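You operate a simulated robot arm through the tools that you are given. There is no shell and no other tool.

You run a simulated robot arm. Do the job below in one go: nothing can be reset, and whatever is moved stays where it is left.

JOB
Set up for the next lot: height gauge 12 cm, teal torque knob 20.
Fine: free the blue column knob before you slide and tighten it once the slider is set.

The check looks at the end state, three seconds after you hand in, the way a careful person would. Anything else that was tipped, shoved, dropped, spilled or broken makes it a failure.

ROBOT AND FRAMES
A 7-joint arm with a two-finger parallel gripper, fixed in place. Base frame: the origin is on the floor under the middle of its stand, x ahead of it, y to its left, z up; the work surface is at about z = 0.82. Units: m, degrees, N and s.
With the tool pointing down near the work surface it reaches from about 0.24 to 0.58 m from the base axis. Its first joint turns from -166.0 to 166.0 degrees. Payload 3.4 kg.
The tool frame sits at the grasp point between the pads (the TCP): z along the fingers, y along the line on which they close. The tips reach 0.03 m beyond it. Largest opening 0.094 m; finger width 0.028, thickness 0.01; the body of the gripper, 0.05 by 0.096 m, starts 0.055 m behind the TCP.
Orientation is told as [roll, pitch, yaw] about the base's x, y, z axes, in that order, counted from this pose: with the fingers straight down and closing along the base's y, the tool's x points along the base's -x, its y along +y and its z along -z.

CONTROLS
- The arm moves only by the tool nudge_tool. Its argument "increments" is a list of rows, each a list of 7 numbers: the shift along the base's x, y, z in m, then the turn, a rotation vector about the base's x, y, z in degrees, then the closure in counts, from 0 (fully open) to 255 (shut). In form: [[x, y, z, wx, wy, wz, claw], ...]. A call has 1 to 20 rows; each row is the pose to reach, as a shift and turn from the pose commanded when the call began. A row lasts 0.2 s, in which the tool goes at most 0.05 m and 8.6 degrees; a call with a longer step from one row to the next is refused whole, and so is a gripper value outside its range. A pose out of reach is approached as far as the arm can. The call stops where the force on the tool passes 60 N (or 10 N more than at its start, if that is more) or the arm is blocked; 0.2 s more then pass. The fingers move at their own pace (about 0.072 m/s each) and stop on an object; they squeeze with about 22 N. The grip force told is the motor's: it shows also when the fingers shut on nothing. Time passes only in rows, and 0.2 s behind the last, so rows that repeat a pose let the fingers close. It gives the time, the measured TCP pose, the force on the tool (base axes), the opening and the grip force at its end, in the units of the frame above (readings bear some noise), with the torque about the TCP (base axes, N m) and any sound that the robot's microphone picked up.
- Cameras (640 x 400 px; columns grow to the right, rows downward): "scene" is fixed at [0.2217, 0.5016, 1.4642]; the picture's right is [-0.91, -0.41, 0.00], its down [-0.17, 0.38, -0.91] and it looks along [0.38, -0.83, -0.41] (base axes); focal length 228 px, centre (320, 200). "wrist" rides on the gripper at [0.076, 0.014, -0.102] in the tool frame; the picture's right is [-0.18, 0.98, 0.00], its down [-0.75, -0.14, -0.64] and it looks along [-0.63, -0.12, 0.77] (tool axes); focal length 243 px, centre (320, 200). There is no depth. A picture from a camera that has moved, and an enlarged one, comes with that camera's place and axes in the base frame and with its lens.
- get_image(camera): a new picture of that camera. No time passes.
- move_column(by): moves the trunk up (or, below 0, down) by that many m; the arm rides with it, the base frame stays. It gives what a move gives, with no picture.
- close_up(camera, box): a new picture of the part [left, top, right, bottom] of that camera's present view, enlarged. No time passes.
- job_done(): hands the job in; it is judged then, once.

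Nothing tells you positions but the pictures and the camera data. Unless the task says otherwise, let go and move clear before handing in.

The tools are called by a JSON object that holds its "fn" and its "kwargs". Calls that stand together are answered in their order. nudge_tool: Moves the arm, as the interface text tells. Its arguments: {"type":"object","properties":{"increments":{"type":"array"}},"required":["increments"]} The other tools are called the same way: move_column (by) moves the trunk up or down; get_image (camera) takes a picture; close_up (camera, box) takes an enlarged picture of a part of a camera's view; job_done () hands the job in.

At the start:

```text
clock: 0.0
eef_pos: [0.2798, -0.037, 1.4263]
tool_rot: [-0.1, -0.1, 0.0]
ft_force: [0.0, 0.0, -0.3]
ft_torque: [0.01, -0.01, 0.01]
finger_gap: 0.0939
finger_force: 0.1
trunk travel left (down, up): [-0.325, 0.061]
```

scene: 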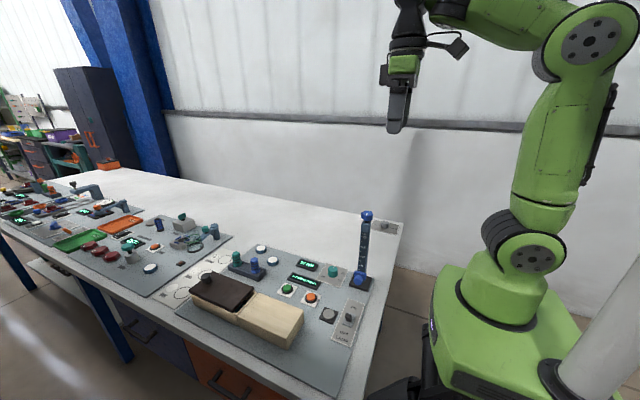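
wrist: 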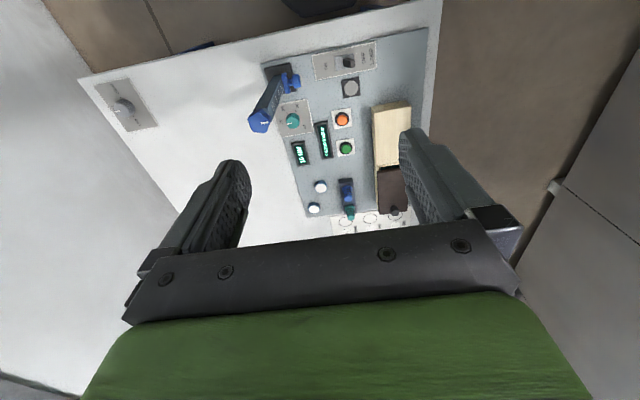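

I see a bench panel with a blue height gauge column near the base and a teal knob beside it, with displays and buttons. I'll zoom in to work out where these things are before I move anything.

{"fn": "close_up", "kwargs": {"camera": "scene", "box": [280, 200, 420, 300]}}

{"fn": "close_up", "kwargs": {"camera": "wrist", "box": [230, 40, 440, 240]}}

{"fn": "close_up", "kwargs": {"camera": "scene", "box": [160, 220, 400, 370]}}

```text
4.00 times, centred on (350, 250) of scene
camera zoom: at [0.2217, 0.5016, 1.4642], right [-0.91, -0.41, 0.0], down [-0.17, 0.38, -0.91], along [0.38, -0.83, -0.41], focal length 914 px, centre (200, 0)
```

zoom: 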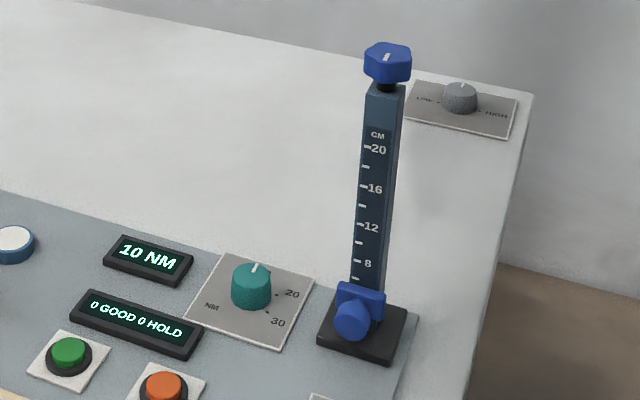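

```text
2.00 times, centred on (335, 140) of wrist
camera zoom: at [0.2036, -0.0225, 1.5282], right [0.18, 0.98, 0.0], down [0.75, -0.14, 0.64], along [0.63, -0.12, -0.77], focal length 485 px, centre (290, 320)
```

zoom: 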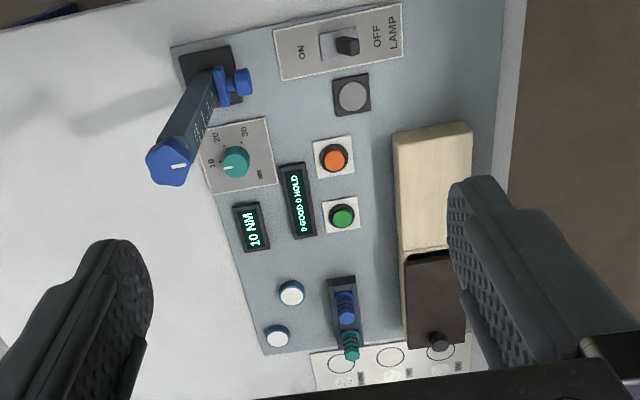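

```text
2.67 times, centred on (280, 295) of scene
camera zoom: at [0.2217, 0.5016, 1.4642], right [-0.91, -0.41, 0.0], down [-0.17, 0.38, -0.91], along [0.38, -0.83, -0.41], focal length 609 px, centre (427, -53)
```

zoom: 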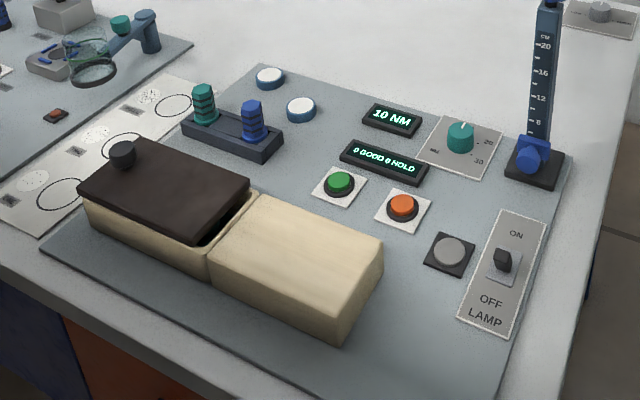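

The gauge column stands near [0.35, -0.15] with a marked blue knob on top at about z = 1.12. The teal knob is near [0.46, -0.15]. I'll zoom in further on the details.

{"fn": "close_up", "kwargs": {"camera": "scene", "box": [345, 205, 395, 295]}}

{"fn": "close_up", "kwargs": {"camera": "scene", "box": [320, 255, 370, 290]}}

{"fn": "close_up", "kwargs": {"camera": "wrist", "box": [245, 55, 325, 140]}}

{"fn": "close_up", "kwargs": {"camera": "scene", "box": [365, 205, 415, 240]}}

```text
4.44 times, centred on (370, 250) of scene
camera zoom: at [0.2217, 0.5016, 1.4642], right [-0.91, -0.41, 0.0], down [-0.17, 0.38, -0.91], along [0.38, -0.83, -0.41], focal length 1015 px, centre (98, -22)
```

zoom: 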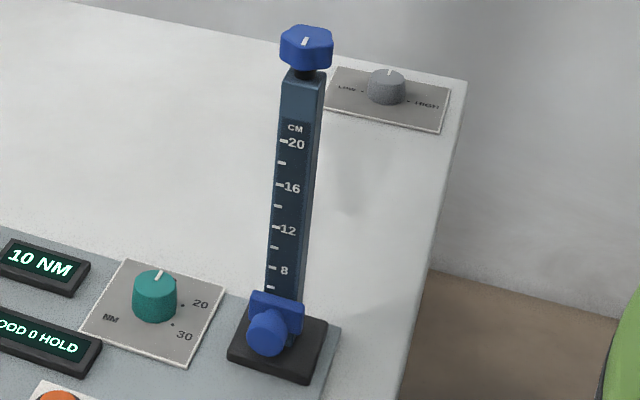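

```text
11.43 times, centred on (345, 272) of scene
camera zoom: at [0.2217, 0.5016, 1.4642], right [-0.91, -0.41, 0.0], down [-0.17, 0.38, -0.91], along [0.38, -0.83, -0.41], focal length 2610 px, centre (34, -629)
```

zoom: 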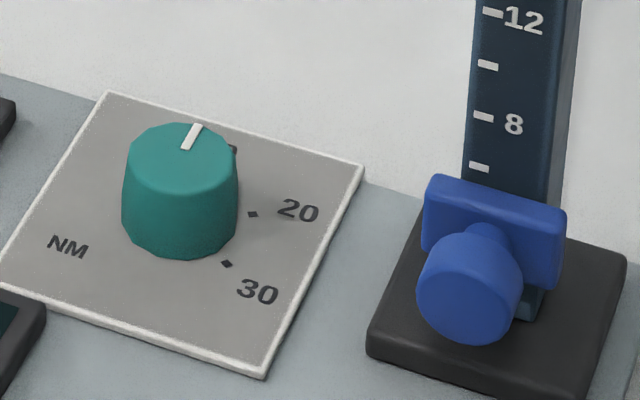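

```text
4.71 times, centred on (285, 98) of wrist
camera zoom: at [0.2036, -0.0225, 1.5282], right [0.18, 0.98, 0.0], down [0.75, -0.14, 0.64], along [0.63, -0.12, -0.77], focal length 1142 px, centre (485, 682)
```

zoom: 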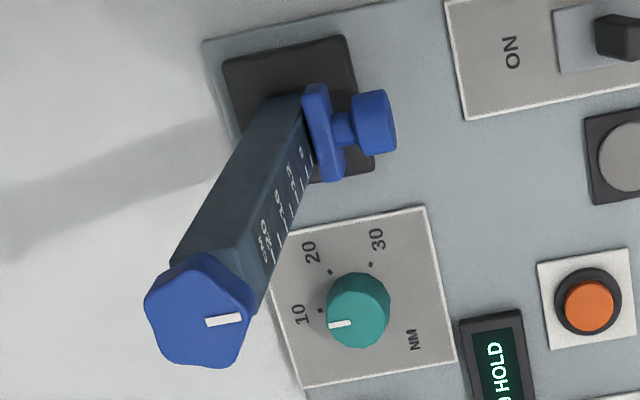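

```text
11.43 times, centred on (390, 222) of scene
camera zoom: at [0.2217, 0.5016, 1.4642], right [-0.91, -0.41, 0.0], down [-0.17, 0.38, -0.91], along [0.38, -0.83, -0.41], focal length 2610 px, centre (-480, -57)
```

zoom: 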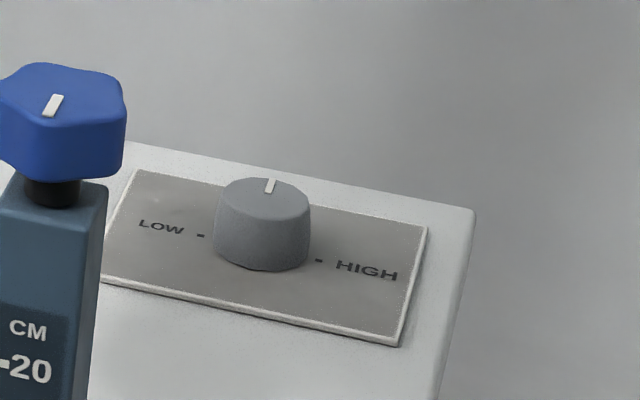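

The knob on top of the column looks like the clamp, and the slider has a round handle that sticks out toward +y. I'll bring the wrist camera to the +y side, with the tool yawed -90°, for a close look at the slider and scale.

{"fn": "nudge_tool", "kwargs": {"increments": [[0.007, 0.002, -0.025, 0, 0, -6, 0], [0.014, 0.004, -0.05, 0, 0, -12, 0], [0.021, 0.006, -0.075, 0, 0, -18, 0], [0.028, 0.008, -0.1, 0, 0, -24, 0], [0.035, 0.01, -0.125, 0, 0, -30, 0], [0.042, 0.012, -0.15, 0, 0, -36, 0], [0.049, 0.014, -0.175, 0, 0, -42, 0], [0.056, 0.016, -0.2, 0, 0, -48, 0], [0.063, 0.018, -0.225, 0, 0, -54, 0], [0.07, 0.02, -0.25, 0, 0, -60, 0], [0.077, 0.022, -0.275, 0, 0, -66, 0], [0.084, 0.024, -0.3, 0, 0, -72, 0], [0.09, 0.026, -0.325, 0, 0, -78, 0], [0.094, 0.028, -0.34, 0, 0, -84, 0], [0.097, 0.03, -0.35, 0, 0, -90, 0]]}}

{"fn": "get_image", "kwargs": {"camera": "wrist"}}

{"fn": "get_image", "kwargs": {"camera": "scene"}}

```text
clock: 3.2
eef_pos: [0.3771, -0.0059, 1.0747]
tool_rot: [0.0, 0.0, -90.2]
ft_force: [-0.5, 0.1, -0.8]
ft_torque: [0.02, 0.02, 0.0]
finger_gap: 0.0938
finger_force: 0.1
trunk travel left (down, up): [-0.325, 0.061]
```

```text
taken
camera wrist: at [0.3914, 0.0703, 1.1777], right [0.98, -0.19, 0.0], down [-0.14, -0.75, 0.64], along [-0.12, -0.63, -0.77], focal length 243 px, centre (320, 200)
```

wrist: 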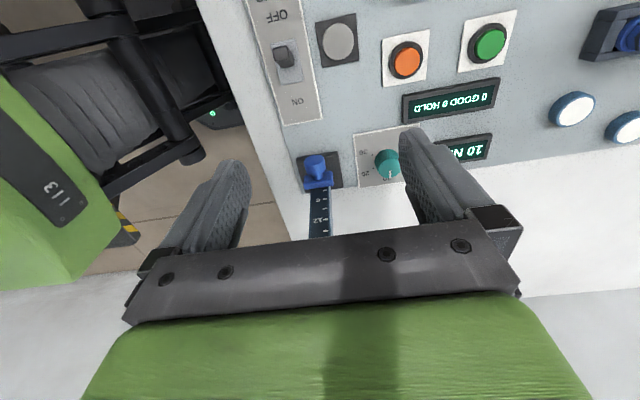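

```text
taken
```

scene: 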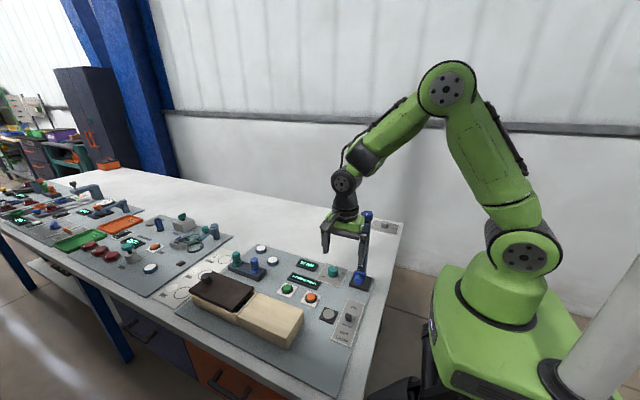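

The wrist camera now sees the slider and scale, upside down. I'll enlarge that area.

{"fn": "close_up", "kwargs": {"camera": "wrist", "box": [285, 130, 365, 240]}}

{"fn": "close_up", "kwargs": {"camera": "wrist", "box": [345, 120, 425, 195]}}

```text
3.64 times, centred on (325, 185) of wrist
camera zoom: at [0.3914, 0.0703, 1.1777], right [0.98, -0.19, 0.0], down [-0.14, -0.75, 0.64], along [-0.12, -0.63, -0.77], focal length 882 px, centre (302, 254)
```

zoom: 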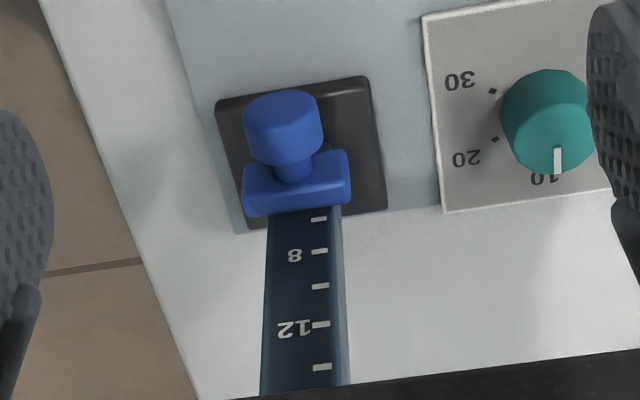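

```text
5.33 times, centred on (385, 158) of wrist
camera zoom: at [0.3914, 0.0703, 1.1777], right [0.98, -0.19, 0.0], down [-0.14, -0.75, 0.64], along [-0.12, -0.63, -0.77], focal length 1294 px, centre (-27, 427)
```

zoom: 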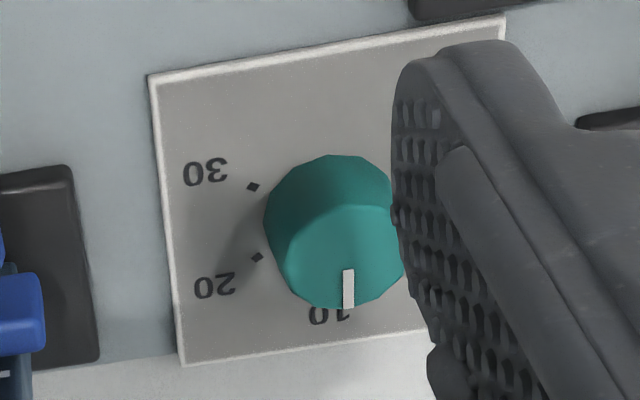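

The slider has no visible pointer, so I need a level view to see which part of it reads against the scale. I'll roll the tool about 40° so the camera looks almost horizontally at the slider.

{"fn": "nudge_tool", "kwargs": {"increments": [[0, 0.01, -0.015, -6, 0, 0, 0], [0, 0.015, -0.035, -12, 0, 0, 0], [-0.002, 0.02, -0.055, -18, 0, 0, 0], [-0.004, 0.025, -0.075, -24, 0, 0, 0], [-0.005, 0.03, -0.095, -30, 0, 0, 0], [-0.006, 0.035, -0.115, -36, 0, 0, 0], [-0.006, 0.035, -0.13, -42, 0, 0, 0]]}}

{"fn": "get_image", "kwargs": {"camera": "wrist"}}

{"fn": "get_image", "kwargs": {"camera": "scene"}}

```text
clock: 4.8
eef_pos: [0.3723, 0.0281, 0.9468]
tool_rot: [0.0, -42.2, -90.2]
ft_force: [-0.5, -0.2, -0.9]
ft_torque: [-0.03, -0.02, 0.04]
finger_gap: 0.094
finger_force: 0.0
trunk travel left (down, up): [-0.325, 0.061]
```

```text
taken
camera wrist: at [0.387, 0.1547, 0.9708], right [0.98, -0.14, 0.12], down [-0.14, -0.13, 0.98], along [-0.12, -0.98, -0.15], focal length 243 px, centre (320, 200)
```

wrist: 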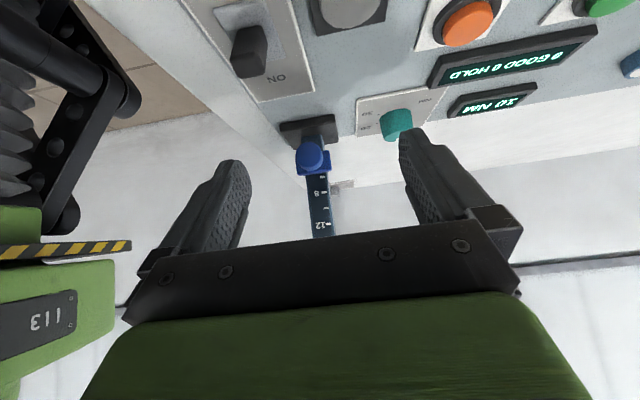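

```text
taken
```

scene: 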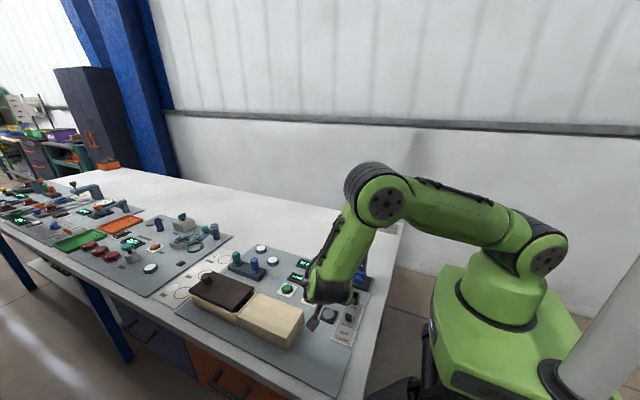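

{"fn": "close_up", "kwargs": {"camera": "wrist", "box": [275, 105, 355, 240]}}

{"fn": "close_up", "kwargs": {"camera": "wrist", "box": [285, 125, 345, 185]}}

```text
2.96 times, centred on (315, 172) of wrist
camera zoom: at [0.387, 0.1547, 0.9708], right [0.98, -0.14, 0.12], down [-0.14, -0.13, 0.98], along [-0.12, -0.98, -0.15], focal length 719 px, centre (335, 282)
```

zoom: 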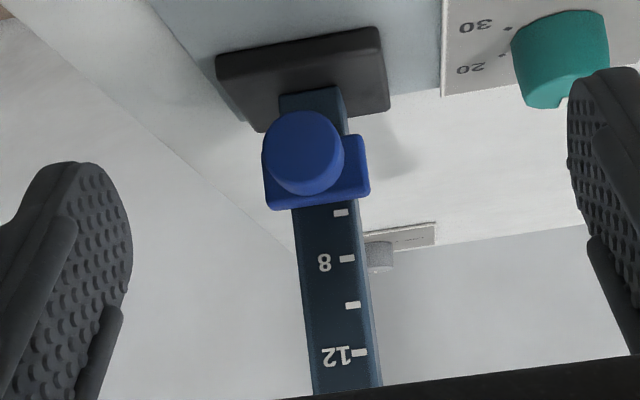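

```text
6.67 times, centred on (315, 155) of wrist
camera zoom: at [0.387, 0.1547, 0.9708], right [0.98, -0.14, 0.12], down [-0.14, -0.13, 0.98], along [-0.12, -0.98, -0.15], focal length 1618 px, centre (353, 500)
```

zoom: 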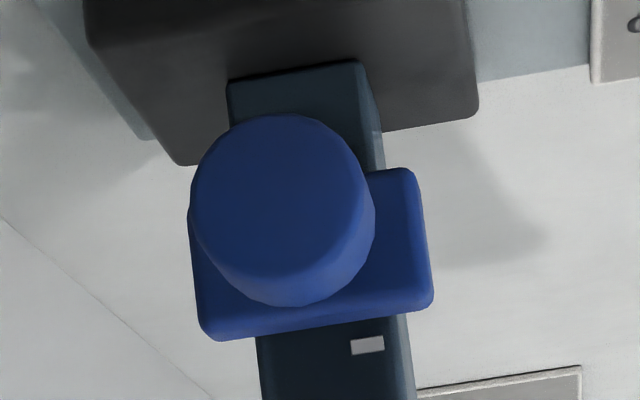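

I'll look harder for an index line on the slider.

{"fn": "nudge_tool", "kwargs": {"increments": [[0, -0.02, 0, 0, 0, 0, 0], [0, -0.04, 0, 0, 0, 0, 0], [0, -0.06, 0, 0, 0, 0, 0], [0, -0.06, 0, 0, 0, 0, 0]]}}

{"fn": "close_up", "kwargs": {"camera": "wrist", "box": [270, 80, 370, 180]}}

{"fn": "close_up", "kwargs": {"camera": "wrist", "box": [230, 60, 430, 240]}}

```text
clock: 5.8
eef_pos: [0.3702, -0.0331, 0.947]
tool_rot: [0.0, -42.0, -90.0]
ft_force: [0.3, 0.7, -0.5]
ft_torque: [0.0, -0.01, -0.01]
finger_gap: 0.0939
finger_force: 0.0
trunk travel left (down, up): [-0.325, 0.061]
```

```text
4.00 times, centred on (320, 130) of wrist
camera zoom: at [0.3854, 0.0931, 0.9714], right [0.98, -0.14, 0.12], down [-0.14, -0.13, 0.98], along [-0.12, -0.98, -0.15], focal length 970 px, centre (320, 480)
```

zoom: 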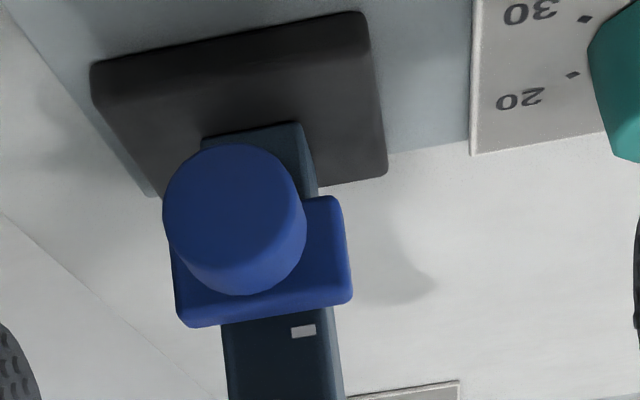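

```text
2.22 times, centred on (330, 150) of wrist
camera zoom: at [0.3854, 0.0931, 0.9714], right [0.98, -0.14, 0.12], down [-0.14, -0.13, 0.98], along [-0.12, -0.98, -0.15], focal length 539 px, centre (298, 311)
```

zoom: 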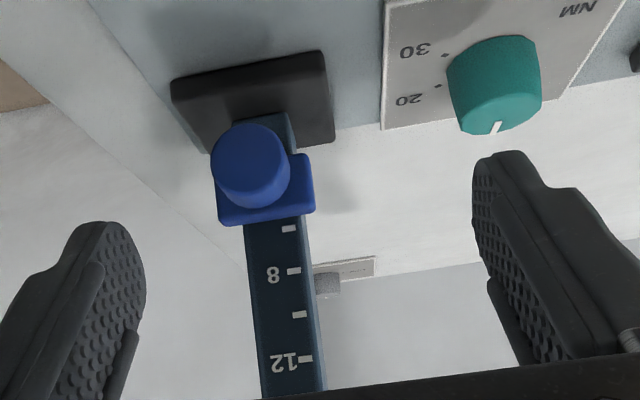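

There's no index line on the slider, so I'll come back to the reference question once it can move. Next I'll go up over the column and look at the blue top knob from above.

{"fn": "nudge_tool", "kwargs": {"increments": [[0, 0.03, 0.02, 6, 0, 0, 0], [0, 0.05, 0.06, 12, 0, 0, 0], [0, 0.06, 0.1, 18, 0, 0, 0], [0, 0.06, 0.145, 24, 0, 0, 0], [0, 0.06, 0.19, 30, 0, 0, 0], [0, 0.06, 0.235, 36, 0, 0, 0], [0, 0.05, 0.28, 42, 0, 0, 0], [0, 0.01, 0.305, 42, 0, 0, 0], [-0.005, -0.03, 0.32, 42, 0, 0, 0], [-0.01, -0.07, 0.325, 42, 0, 0, 0], [-0.015, -0.11, 0.325, 42, 0, 0, 0], [-0.018, -0.12, 0.325, 42, 0, 0, 0], [-0.018, -0.12, 0.325, 42, 0, 0, 0]]}}

{"fn": "get_image", "kwargs": {"camera": "wrist"}}

{"fn": "get_image", "kwargs": {"camera": "scene"}}

```text
clock: 8.6
eef_pos: [0.3534, -0.1509, 1.2708]
tool_rot: [0.0, 0.1, -90.0]
ft_force: [0.1, 0.5, -0.2]
ft_torque: [0.0, 0.01, 0.0]
finger_gap: 0.0938
finger_force: 0.1
trunk travel left (down, up): [-0.325, 0.061]
```

```text
taken
camera wrist: at [0.3671, -0.0752, 1.373], right [0.98, -0.18, 0.0], down [-0.14, -0.75, 0.64], along [-0.12, -0.63, -0.77], focal length 243 px, centre (320, 200)
```

wrist: 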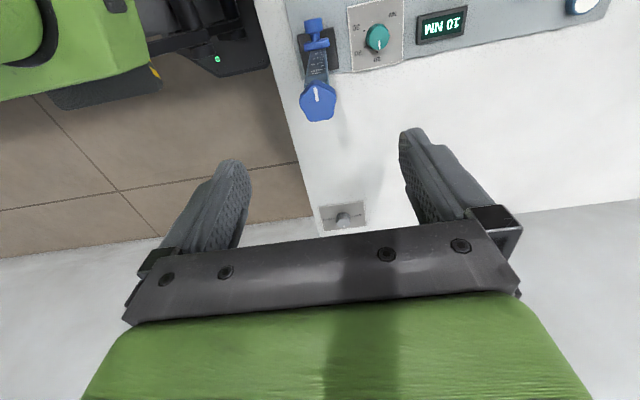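

```text
taken
```

scene: 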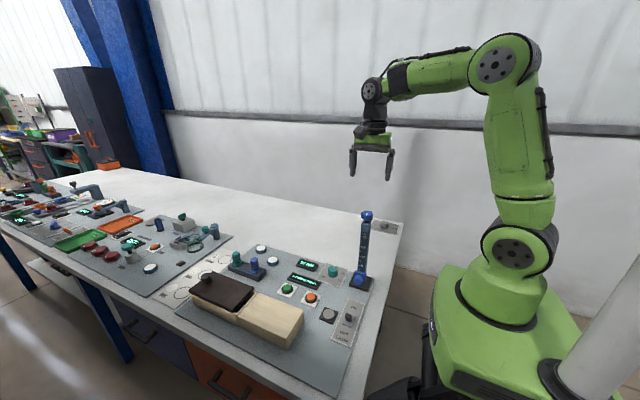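

{"fn": "close_up", "kwargs": {"camera": "wrist", "box": [280, 10, 360, 130]}}

{"fn": "close_up", "kwargs": {"camera": "wrist", "box": [295, 75, 341, 125]}}

```text
3.33 times, centred on (320, 70) of wrist
camera zoom: at [0.3671, -0.0752, 1.373], right [0.98, -0.18, 0.0], down [-0.14, -0.75, 0.64], along [-0.12, -0.63, -0.77], focal length 809 px, centre (320, 633)
```

zoom: 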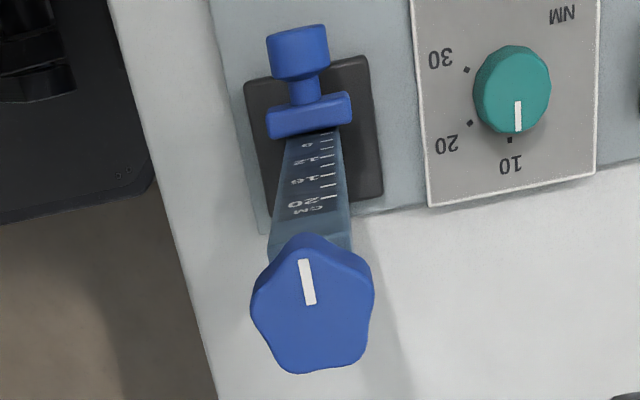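

```text
8.00 times, centred on (318, 100) of wrist
camera zoom: at [0.3671, -0.0752, 1.373], right [0.98, -0.18, 0.0], down [-0.14, -0.75, 0.64], along [-0.12, -0.63, -0.77], focal length 1941 px, centre (336, 1000)
```

zoom: 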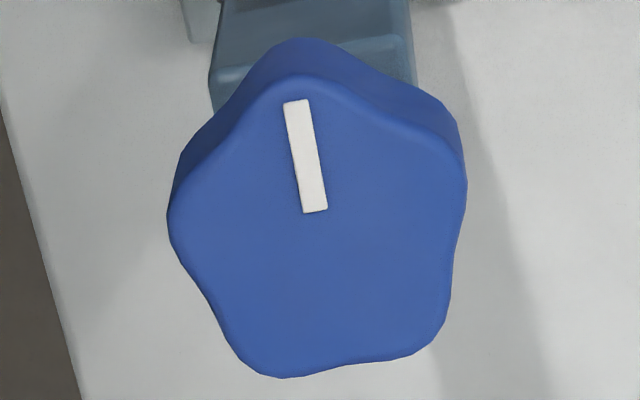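

The top knob is a five-lobed star of about 4 cm at roughly [0.350, -0.155], with its top near z = 1.124 and its mark pointing to +y. I'll turn to yaw -108°, so one finger faces a lobe and the other a flat, then lower until the knob is between the pads.

{"fn": "nudge_tool", "kwargs": {"increments": [[-0.001, -0.001, -0.03, 0, 0, -6, 0], [-0.003, -0.003, -0.06, 0, 0, -12, 0], [-0.004, -0.004, -0.09, 0, 0, -18, 0], [-0.0045, -0.004, -0.11, 0, 0, -18, 0], [-0.0045, -0.004, -0.125, 0, 0, -18, 0], [-0.0045, -0.004, -0.136, 0, 0, -18, 0], [-0.0045, -0.004, -0.136, 0, 0, -18, 0]]}}

{"fn": "get_image", "kwargs": {"camera": "wrist"}}

{"fn": "close_up", "kwargs": {"camera": "scene", "box": [330, 180, 410, 240]}}

```text
clock: 10.2
eef_pos: [0.3471, -0.1551, 1.1346]
tool_rot: [0.0, 0.1, -108.0]
ft_force: [0.5, -0.5, 0.1]
ft_torque: [0.02, 0.0, -0.02]
finger_gap: 0.0938
finger_force: 0.1
trunk travel left (down, up): [-0.325, 0.061]
```

```text
taken
camera wrist: at [0.3857, -0.0873, 1.2368], right [0.88, -0.48, 0.0], down [-0.37, -0.67, 0.64], along [-0.31, -0.56, -0.77], focal length 243 px, centre (320, 200)
```

wrist: 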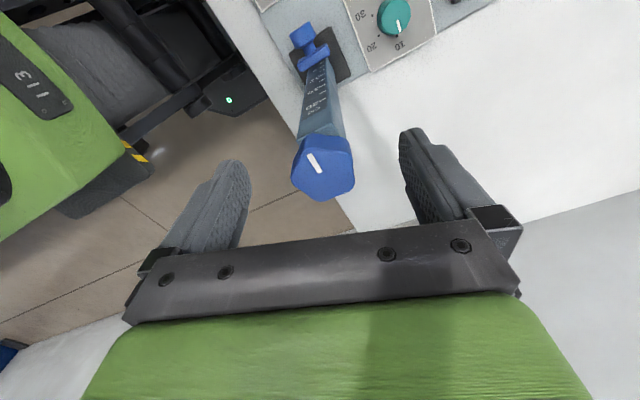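

```text
6.67 times, centred on (370, 210) of scene
camera zoom: at [0.2217, 0.5016, 1.4642], right [-0.91, -0.41, 0.0], down [-0.17, 0.38, -0.91], along [0.38, -0.83, -0.41], focal length 1522 px, centre (-13, 133)
```

zoom: 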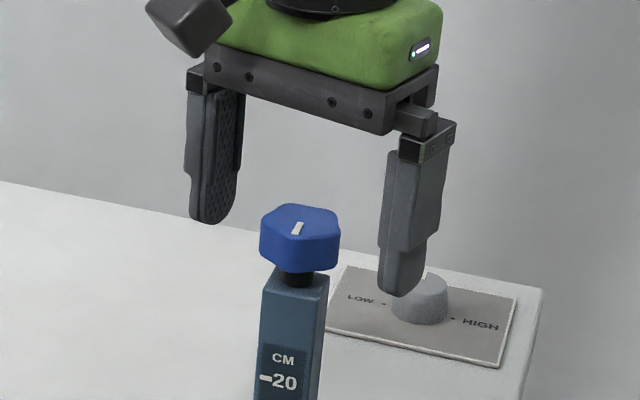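

{"fn": "close_up", "kwargs": {"camera": "wrist", "box": [280, 115, 370, 215]}}

```text
4.00 times, centred on (325, 165) of wrist
camera zoom: at [0.3857, -0.0873, 1.2368], right [0.88, -0.48, 0.0], down [-0.37, -0.67, 0.64], along [-0.31, -0.56, -0.77], focal length 970 px, centre (300, 340)
```

zoom: 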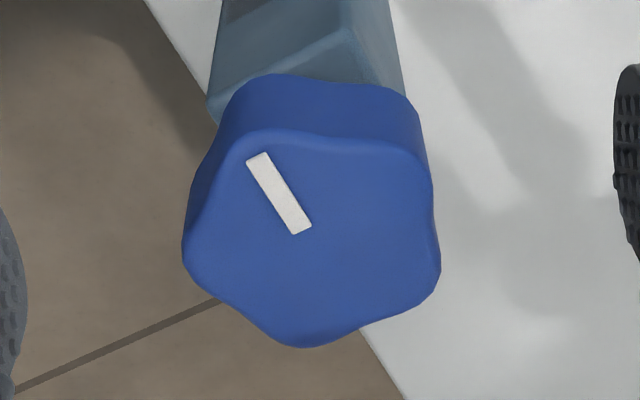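

The knob is centred between the fingers to within a couple of mm. I'll lower 4 mm, shift 1.5 mm and close on it.

{"fn": "nudge_tool", "kwargs": {"increments": [[0.0016, 0.0, -0.004, 0, 0, 0, 0], [0.0016, 0.0, -0.004, 0, 0, 0, 120], [0.0016, 0.0, -0.004, 0, 0, 0, 200], [0.0016, 0.0, -0.004, 0, 0, 0, 255], [0.0016, 0.0, -0.004, 0, 0, 0, 255], [0.0016, 0.0, -0.004, 0, 0, 0, 255]]}}

{"fn": "close_up", "kwargs": {"camera": "scene", "box": [330, 180, 410, 240]}}

{"fn": "close_up", "kwargs": {"camera": "wrist", "box": [240, 90, 420, 220]}}

```text
clock: 11.6
eef_pos: [0.3494, -0.1546, 1.1314]
tool_rot: [-0.1, -0.1, -108.1]
ft_force: [-2.9, 1.4, -3.0]
ft_torque: [0.04, 0.13, 0.01]
finger_gap: 0.0373
finger_force: 45.3
trunk travel left (down, up): [-0.325, 0.061]
```

```text
6.67 times, centred on (370, 210) of scene
camera zoom: at [0.2217, 0.5016, 1.4642], right [-0.91, -0.41, 0.0], down [-0.17, 0.38, -0.91], along [0.38, -0.83, -0.41], focal length 1522 px, centre (-13, 133)
```

zoom: 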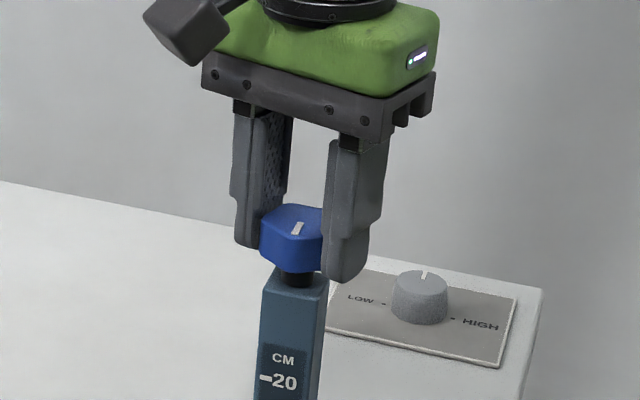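

```text
3.08 times, centred on (330, 155) of wrist
camera zoom: at [0.3866, -0.0875, 1.2329], right [0.88, -0.48, 0.0], down [-0.37, -0.67, 0.64], along [-0.31, -0.56, -0.77], focal length 746 px, centre (289, 338)
```

zoom: 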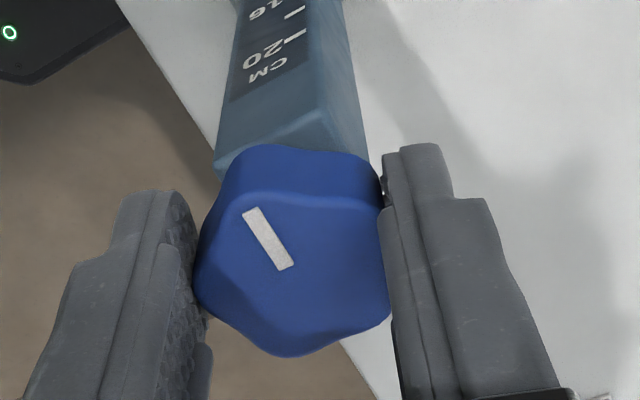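

The knob is gripped with a 37 mm gap. I'll turn it counter-clockwise in small steps and watch the torque.

{"fn": "nudge_tool", "kwargs": {"increments": [[0, 0, 0, 0, 0, 5, 255], [0, -0.0003, 0, 0, 0, 10, 255], [0, -0.0005, 0, 0, 0, 15, 255], [0, -0.0006, 0, 0, 0, 20, 255], [0, -0.0006, 0, 0, 0, 20, 255]]}}

{"fn": "close_up", "kwargs": {"camera": "wrist", "box": [240, 90, 420, 220]}}

{"fn": "close_up", "kwargs": {"camera": "scene", "box": [330, 180, 410, 240]}}

```text
clock: 12.8
eef_pos: [0.3489, -0.1569, 1.1312]
tool_rot: [-0.1, 0.0, -88.0]
ft_force: [-8.6, 5.1, -16.5]
ft_torque: [-0.71, -0.36, 0.01]
finger_gap: 0.0372
finger_force: 45.2
trunk travel left (down, up): [-0.325, 0.061]
```

```text
3.08 times, centred on (330, 155) of wrist
camera zoom: at [0.3603, -0.0791, 1.233], right [0.99, -0.15, 0.0], down [-0.11, -0.76, 0.64], along [-0.1, -0.63, -0.77], focal length 746 px, centre (289, 338)
```

zoom: 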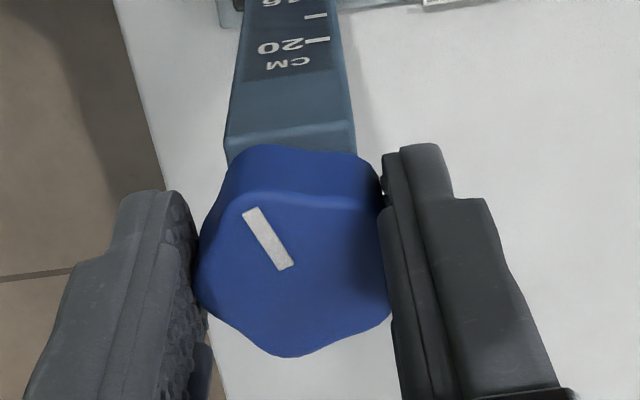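

```text
6.67 times, centred on (370, 210) of scene
camera zoom: at [0.2217, 0.5016, 1.4642], right [-0.91, -0.41, 0.0], down [-0.17, 0.38, -0.91], along [0.38, -0.83, -0.41], focal length 1522 px, centre (-13, 133)
```

zoom: 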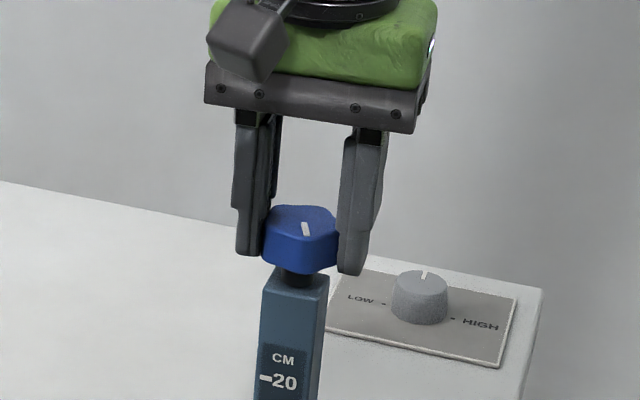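

The knob turned 20° with the grip and almost no torque about z. I'll keep going in steps and watch the side and vertical forces.

{"fn": "nudge_tool", "kwargs": {"increments": [[-0.0001, -0.0003, 0, 0, 0, 5, 255], [0, -0.0005, 0, 0, 0, 10, 255], [0, -0.0007, 0, 0, 0, 15, 255], [0.0002, -0.0009, 0, 0, 0, 20, 255], [0.0002, -0.0009, 0, 0, 0, 20, 255]]}}

{"fn": "close_up", "kwargs": {"camera": "wrist", "box": [240, 90, 420, 220]}}

```text
clock: 14.0
eef_pos: [0.3477, -0.1559, 1.1309]
tool_rot: [0.0, 0.1, -67.9]
ft_force: [-13.5, 7.9, -22.4]
ft_torque: [0.22, 0.4, -0.02]
finger_gap: 0.0373
finger_force: 45.1
trunk travel left (down, up): [-0.325, 0.061]
```

```text
3.08 times, centred on (330, 155) of wrist
camera zoom: at [0.3327, -0.0805, 1.2332], right [0.98, 0.2, 0.0], down [0.15, -0.75, 0.64], along [0.13, -0.63, -0.77], focal length 746 px, centre (289, 338)
```

zoom: 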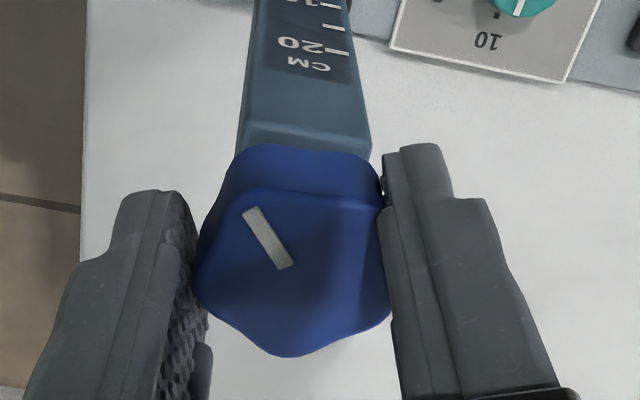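

The turn is at 40° with little torque, but side and down forces are building because my grip centre is slightly off. I'll shift the tool a little to relieve them and read again.

{"fn": "nudge_tool", "kwargs": {"increments": [[-0.0012, 0.0004, -0.0006, 0, 0, 0, 255], [-0.0025, 0.0008, -0.0012, 0, 0, 0, 255], [-0.0025, 0.0008, -0.0012, 0, 0, 0, 255]]}}

```text
clock: 14.8
eef_pos: [0.3472, -0.1571, 1.1309]
tool_rot: [0.1, -0.2, -68.1]
ft_force: [-4.2, 3.5, 0.4]
ft_torque: [0.96, 0.96, 0.03]
finger_gap: 0.0377
finger_force: 45.4
trunk travel left (down, up): [-0.325, 0.061]
```

{"fn": "nudge_tool", "kwargs": {"increments": [[-0.0003, -0.0003, 0, 0, 0, 5, 255], [-0.0005, -0.0006, 0, 0, 0, 10, 255], [-0.0007, -0.0009, 0, 0, 0, 15, 255], [-0.0009, -0.0012, 0, 0, 0, 20, 255], [-0.0009, -0.0012, 0, 0, 0, 20, 255]]}}

{"fn": "close_up", "kwargs": {"camera": "wrist", "box": [240, 90, 420, 220]}}

{"fn": "get_image", "kwargs": {"camera": "scene"}}

```text
clock: 16.0
eef_pos: [0.347, -0.1577, 1.1312]
tool_rot: [0.1, -0.2, -47.8]
ft_force: [4.9, 2.5, 22.4]
ft_torque: [0.76, 0.4, 0.05]
finger_gap: 0.0374
finger_force: 45.3
trunk travel left (down, up): [-0.325, 0.061]
```

```text
3.08 times, centred on (330, 155) of wrist
camera zoom: at [0.3063, -0.0907, 1.2328], right [0.85, 0.52, 0.0], down [0.4, -0.65, 0.65], along [0.34, -0.55, -0.76], focal length 746 px, centre (289, 338)
```

zoom: 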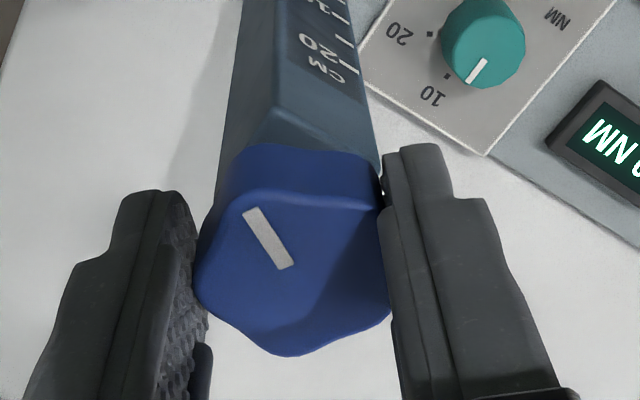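

```text
taken
```

scene: 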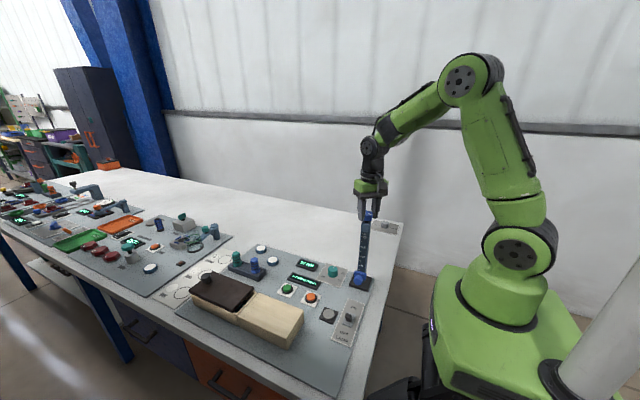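

{"fn": "nudge_tool", "kwargs": {"increments": [[-0.0001, -0.0003, 0.0008, 0, 0, 5, 255], [-0.0002, -0.0006, 0.001, 0, 0, 10, 255], [-0.0003, -0.0009, 0.001, 0, 0, 15, 255], [-0.0003, -0.0013, 0.001, 0, 0, 20, 255], [-0.0003, -0.0013, 0.001, 0, 0, 20, 255]]}}

```text
clock: 17.2
eef_pos: [0.3482, -0.1563, 1.1315]
tool_rot: [-0.1, -0.1, -27.8]
ft_force: [8.3, 5.7, 1.4]
ft_torque: [-0.41, -1.48, 0.06]
finger_gap: 0.0374
finger_force: 45.2
trunk travel left (down, up): [-0.325, 0.061]
```

{"fn": "nudge_tool", "kwargs": {"increments": [[0.001, 0.0005, 0, 0, 0, 5, 255], [0.0015, 0.0007, 0, 0, 0, 10, 255], [0.002, 0.0007, 0, 0, 0, 15, 255], [0.002, 0.0005, 0, 0, 0, 20, 255], [0.002, 0.0005, 0, 0, 0, 20, 255]]}}

{"fn": "close_up", "kwargs": {"camera": "wrist", "box": [240, 90, 420, 220]}}

{"fn": "close_up", "kwargs": {"camera": "scene", "box": [320, 180, 420, 300]}}

```text
clock: 18.4
eef_pos: [0.3479, -0.1584, 1.1304]
tool_rot: [0.0, 0.0, -8.0]
ft_force: [-0.7, 0.6, 10.8]
ft_torque: [-0.14, 0.9, -0.03]
finger_gap: 0.0377
finger_force: 45.5
trunk travel left (down, up): [-0.325, 0.061]
```

```text
3.08 times, centred on (330, 155) of wrist
camera zoom: at [0.274, -0.1339, 1.2332], right [0.32, 0.95, 0.0], down [0.73, -0.25, 0.64], along [0.61, -0.21, -0.77], focal length 746 px, centre (289, 338)
```

zoom: 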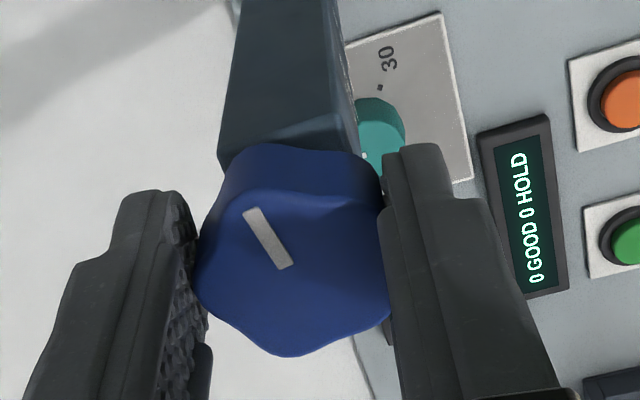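

```text
3.33 times, centred on (370, 240) of scene
camera zoom: at [0.2217, 0.5016, 1.4642], right [-0.91, -0.41, 0.0], down [-0.17, 0.38, -0.91], along [0.38, -0.83, -0.41], focal length 761 px, centre (153, 67)
```

zoom: 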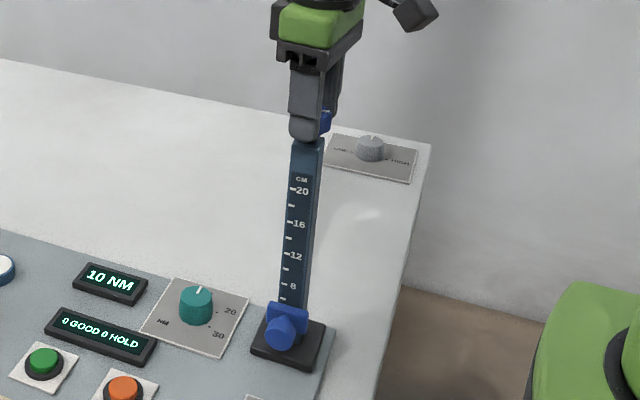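

The knob has turned 100° counter-clockwise with no resistance. I'll go a bit further to see whether there's a stop.

{"fn": "nudge_tool", "kwargs": {"increments": [[0.0003, -0.0001, 0.0004, 0, 0, 6, 255], [0.0006, -0.0002, 0.0005, 0, 0, 12, 255], [0.0009, -0.0003, 0.0005, 0, 0, 18, 255], [0.0012, -0.0004, 0.0005, 0, 0, 24, 255], [0.0012, -0.0004, 0.0005, 0, 0, 24, 255]]}}

```text
clock: 19.6
eef_pos: [0.348, -0.1594, 1.1318]
tool_rot: [0.1, 0.1, 16.0]
ft_force: [-8.6, -1.4, -9.0]
ft_torque: [-0.54, -0.08, 0.03]
finger_gap: 0.0374
finger_force: 45.1
trunk travel left (down, up): [-0.325, 0.061]
```

{"fn": "nudge_tool", "kwargs": {"increments": [[-0.001, -0.0001, -0.0004, 0, 0, 6, 255], [-0.0012, -0.0001, -0.0004, 0, 0, 12, 255], [-0.0012, 0, -0.0004, 0, 0, 18, 255], [-0.001, 0.0002, -0.0004, 0, 0, 24, 255], [-0.0008, 0.0005, -0.0004, 0, 0, 30, 255], [-0.0006, 0.0008, -0.0004, 0, 0, 36, 255], [-0.0006, 0.0008, -0.0004, 0, 0, 36, 255]]}}

{"fn": "close_up", "kwargs": {"camera": "wrist", "box": [240, 90, 420, 220]}}

{"fn": "get_image", "kwargs": {"camera": "scene"}}

```text
clock: 21.2
eef_pos: [0.3497, -0.1608, 1.1295]
tool_rot: [0.0, 0.1, 51.9]
ft_force: [-3.1, -10.1, -1.4]
ft_torque: [-0.64, 0.48, 0.03]
finger_gap: 0.0375
finger_force: 44.6
trunk travel left (down, up): [-0.325, 0.061]
```

```text
3.08 times, centred on (330, 155) of wrist
camera zoom: at [0.2907, -0.2117, 1.233], right [-0.66, 0.75, 0.0], down [0.57, 0.51, 0.64], along [0.48, 0.42, -0.77], focal length 746 px, centre (289, 338)
```

zoom: 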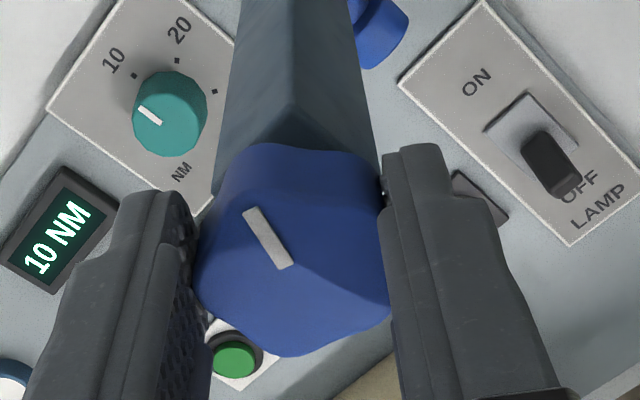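

```text
taken
```

scene: 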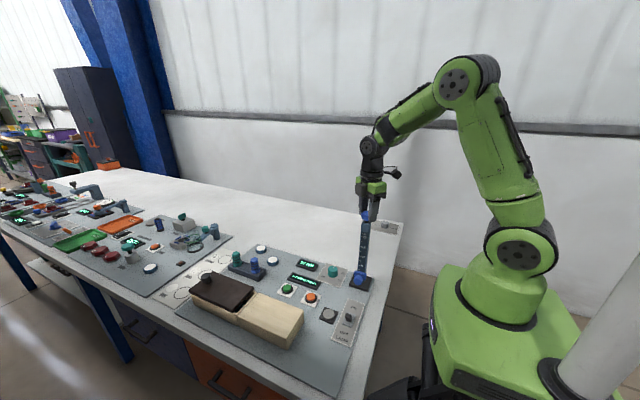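

The knob has turned 160° with no stop, which should be plenty loose. I'll let go, rise clear and turn back toward yaw -90° to reach the slider handle from the +y side.

{"fn": "nudge_tool", "kwargs": {"increments": [[0, 0, 0, 0, 0, 0, 0], [0, 0, 0, 0, 0, 0, 0], [0, 0, 0, 0, 0, 0, 0], [0, 0, 0.03, 0, 0, 0, 0], [0, 0, 0.07, 0, 0, 0, 0], [0, 0.005, 0.1, 0, 0, -8, 0], [0, 0.015, 0.1, 0, 0, -16, 0], [0, 0.025, 0.1, 0, 0, -24, 0], [0, 0.035, 0.1, 0, 0, -32, 0], [0, 0.045, 0.1, 0, 0, -40, 0], [0, 0.055, 0.1, 0, 0, -48, 0], [0, 0.065, 0.1, 0, 0, -56, 0], [0, 0.075, 0.1, 0, 0, -64, 0], [0, 0.085, 0.1, 0, 0, -72, 0], [0, 0.095, 0.1, 0, 0, -80, 0], [0, 0.105, 0.1, 0, 0, -88, 0], [0, 0.115, 0.1, 0, 0, -96, 0], [0, 0.125, 0.1, 0, 0, -104, 0], [0, 0.135, 0.1, 0, 0, -112, 0], [0, 0.145, 0.1, 0, 0, -120, 0]]}}

{"fn": "get_image", "kwargs": {"camera": "scene"}}

{"fn": "close_up", "kwargs": {"camera": "scene", "box": [320, 195, 420, 300]}}

```text
clock: 25.4
eef_pos: [0.3497, -0.014, 1.2311]
tool_rot: [-0.1, 0.0, -68.2]
ft_force: [-0.4, 0.7, -0.7]
ft_torque: [-0.03, 0.0, 0.01]
finger_gap: 0.0939
finger_force: 0.2
trunk travel left (down, up): [-0.325, 0.061]
```

```text
taken
```

scene: 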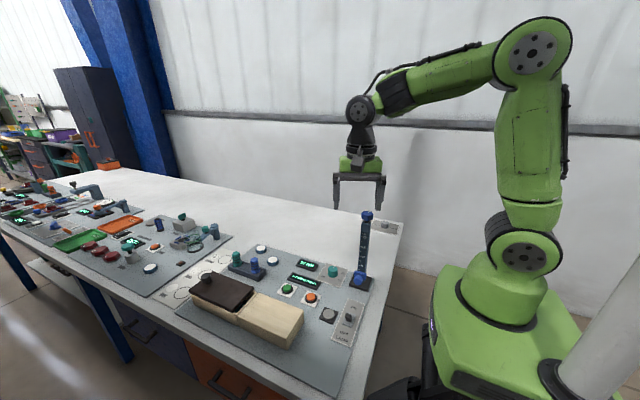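

```text
3.81 times, centred on (370, 248) of scene
camera zoom: at [0.2217, 0.5016, 1.4642], right [-0.91, -0.41, 0.0], down [-0.17, 0.38, -0.91], along [0.38, -0.83, -0.41], focal length 870 px, centre (130, 19)
```

zoom: 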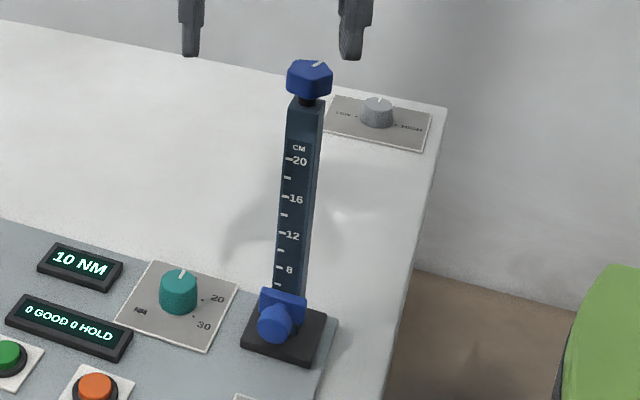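

The column is clear and the knob mark has rotated well away. I'll finish the yaw to -90° and come down on the +y side of the slider.

{"fn": "nudge_tool", "kwargs": {"increments": [[0, 0.005, -0.04, 0, 0, -8, 40], [0, 0.01, -0.085, 0, 0, -16, 80], [0, 0.01, -0.13, 0, 0, -22, 80], [0, 0.01, -0.175, 0, 0, -22, 80], [0, 0.01, -0.21, 0, 0, -22, 80], [0, 0.01, -0.231, 0, 0, -22, 80]]}}

{"fn": "nudge_tool", "kwargs": {"increments": [[0, -0.01, -0.02, -7, 0, 0, 80], [0, -0.025, -0.045, -14, 0, 0, 80], [0, -0.04, -0.07, -20, 0, 0, 80], [0, -0.05, -0.09, -20, 0, 0, 80], [0, -0.05, -0.09, -20, 0, 0, 80]]}}

{"fn": "get_image", "kwargs": {"camera": "wrist"}}

{"fn": "close_up", "kwargs": {"camera": "scene", "box": [320, 195, 420, 300]}}

```text
clock: 26.8
eef_pos: [0.3491, -0.0024, 0.9973]
tool_rot: [0.0, 0.0, -90.1]
ft_force: [-0.3, 0.2, 0.1]
ft_torque: [-0.03, 0.02, -0.01]
finger_gap: 0.0645
finger_force: 0.1
trunk travel left (down, up): [-0.325, 0.061]
```

```text
clock: 28.0
eef_pos: [0.3496, -0.0544, 0.9112]
tool_rot: [0.0, -20.1, -90.1]
ft_force: [-0.5, -0.4, -0.1]
ft_torque: [-0.03, -0.02, 0.03]
finger_gap: 0.0647
finger_force: 0.0
trunk travel left (down, up): [-0.325, 0.061]
```

```text
taken
camera wrist: at [0.3635, 0.0526, 0.9797], right [0.98, -0.17, 0.06], down [-0.14, -0.49, 0.86], along [-0.12, -0.86, -0.5], focal length 243 px, centre (320, 200)
```

wrist: 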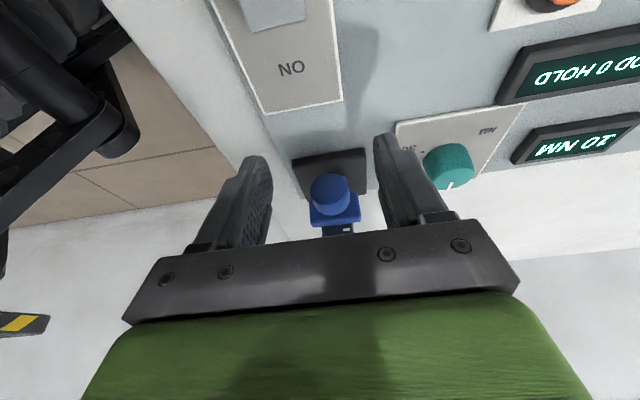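

```text
3.81 times, centred on (370, 248) of scene
camera zoom: at [0.2217, 0.5016, 1.4642], right [-0.91, -0.41, 0.0], down [-0.17, 0.38, -0.91], along [0.38, -0.83, -0.41], focal length 870 px, centre (130, 19)
```

zoom: 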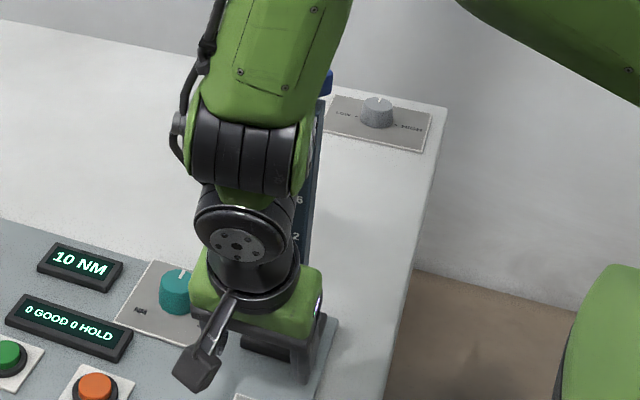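

{"fn": "get_image", "kwargs": {"camera": "scene"}}

{"fn": "close_up", "kwargs": {"camera": "wrist", "box": [270, 130, 390, 240]}}

```text
taken
```

scene: 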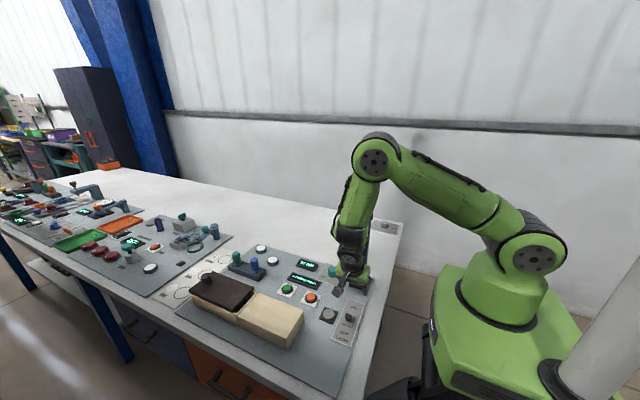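

```text
3.64 times, centred on (330, 185) of wrist
camera zoom: at [0.3635, 0.0526, 0.9797], right [0.98, -0.17, 0.06], down [-0.14, -0.49, 0.86], along [-0.12, -0.86, -0.5], focal length 882 px, centre (284, 254)
```

zoom: 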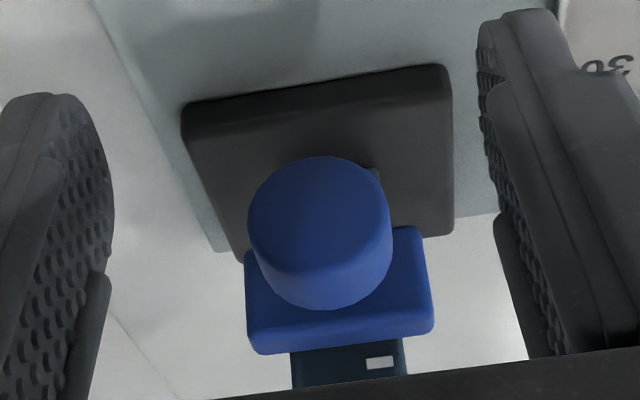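

The handle sits centred between the fingers at x = 0.350, z ≈ 0.881. I'll move in and close on it.

{"fn": "nudge_tool", "kwargs": {"increments": [[0, -0.02, -0.009, 0, 0, 0, 80], [0, -0.04, -0.017, 0, 0, 0, 80], [0, -0.0475, -0.02, 0, 0, 0, 80], [0, -0.0475, -0.02, 0, 0, 0, 150], [0, -0.0475, -0.02, 0, 0, 0, 220], [0, -0.0475, -0.02, 0, 0, 0, 255], [0, -0.0475, -0.02, 0, 0, 0, 255], [0, -0.0475, -0.02, 0, 0, 0, 255]]}}

{"fn": "get_image", "kwargs": {"camera": "wrist"}}

{"fn": "close_up", "kwargs": {"camera": "wrist", "box": [270, 110, 390, 240]}}

```text
clock: 29.8
eef_pos: [0.349, -0.1017, 0.8897]
tool_rot: [-0.1, -20.1, -90.0]
ft_force: [-2.9, -1.7, -2.1]
ft_torque: [-0.01, 0.11, 0.42]
finger_gap: 0.0291
finger_force: 45.2
trunk travel left (down, up): [-0.325, 0.061]
```

```text
taken
camera wrist: at [0.364, 0.0051, 0.9596], right [0.98, -0.17, 0.06], down [-0.14, -0.49, 0.86], along [-0.12, -0.86, -0.5], focal length 243 px, centre (320, 200)
```

wrist: 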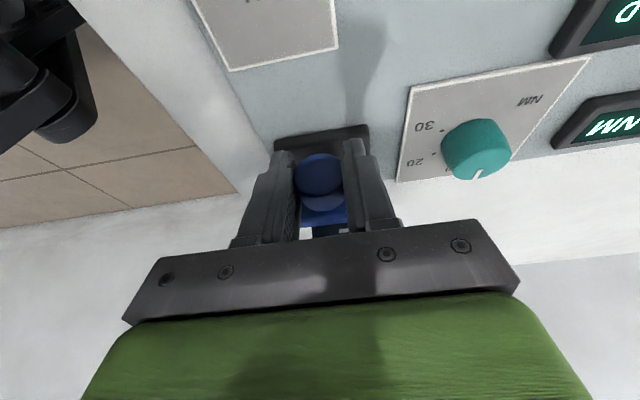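

```text
3.08 times, centred on (330, 175) of wrist
camera zoom: at [0.364, 0.0051, 0.9596], right [0.98, -0.17, 0.06], down [-0.14, -0.49, 0.86], along [-0.12, -0.86, -0.5], focal length 746 px, centre (289, 277)
```

zoom: 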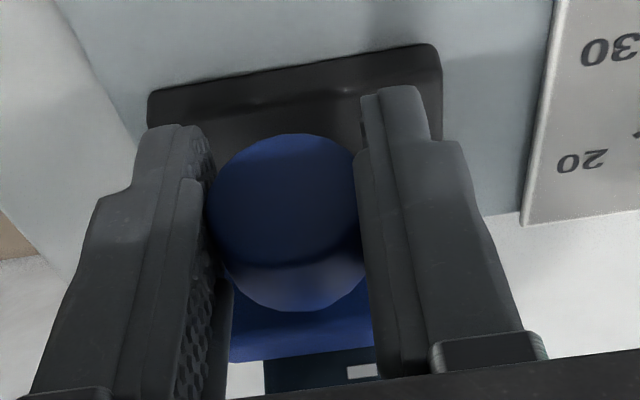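

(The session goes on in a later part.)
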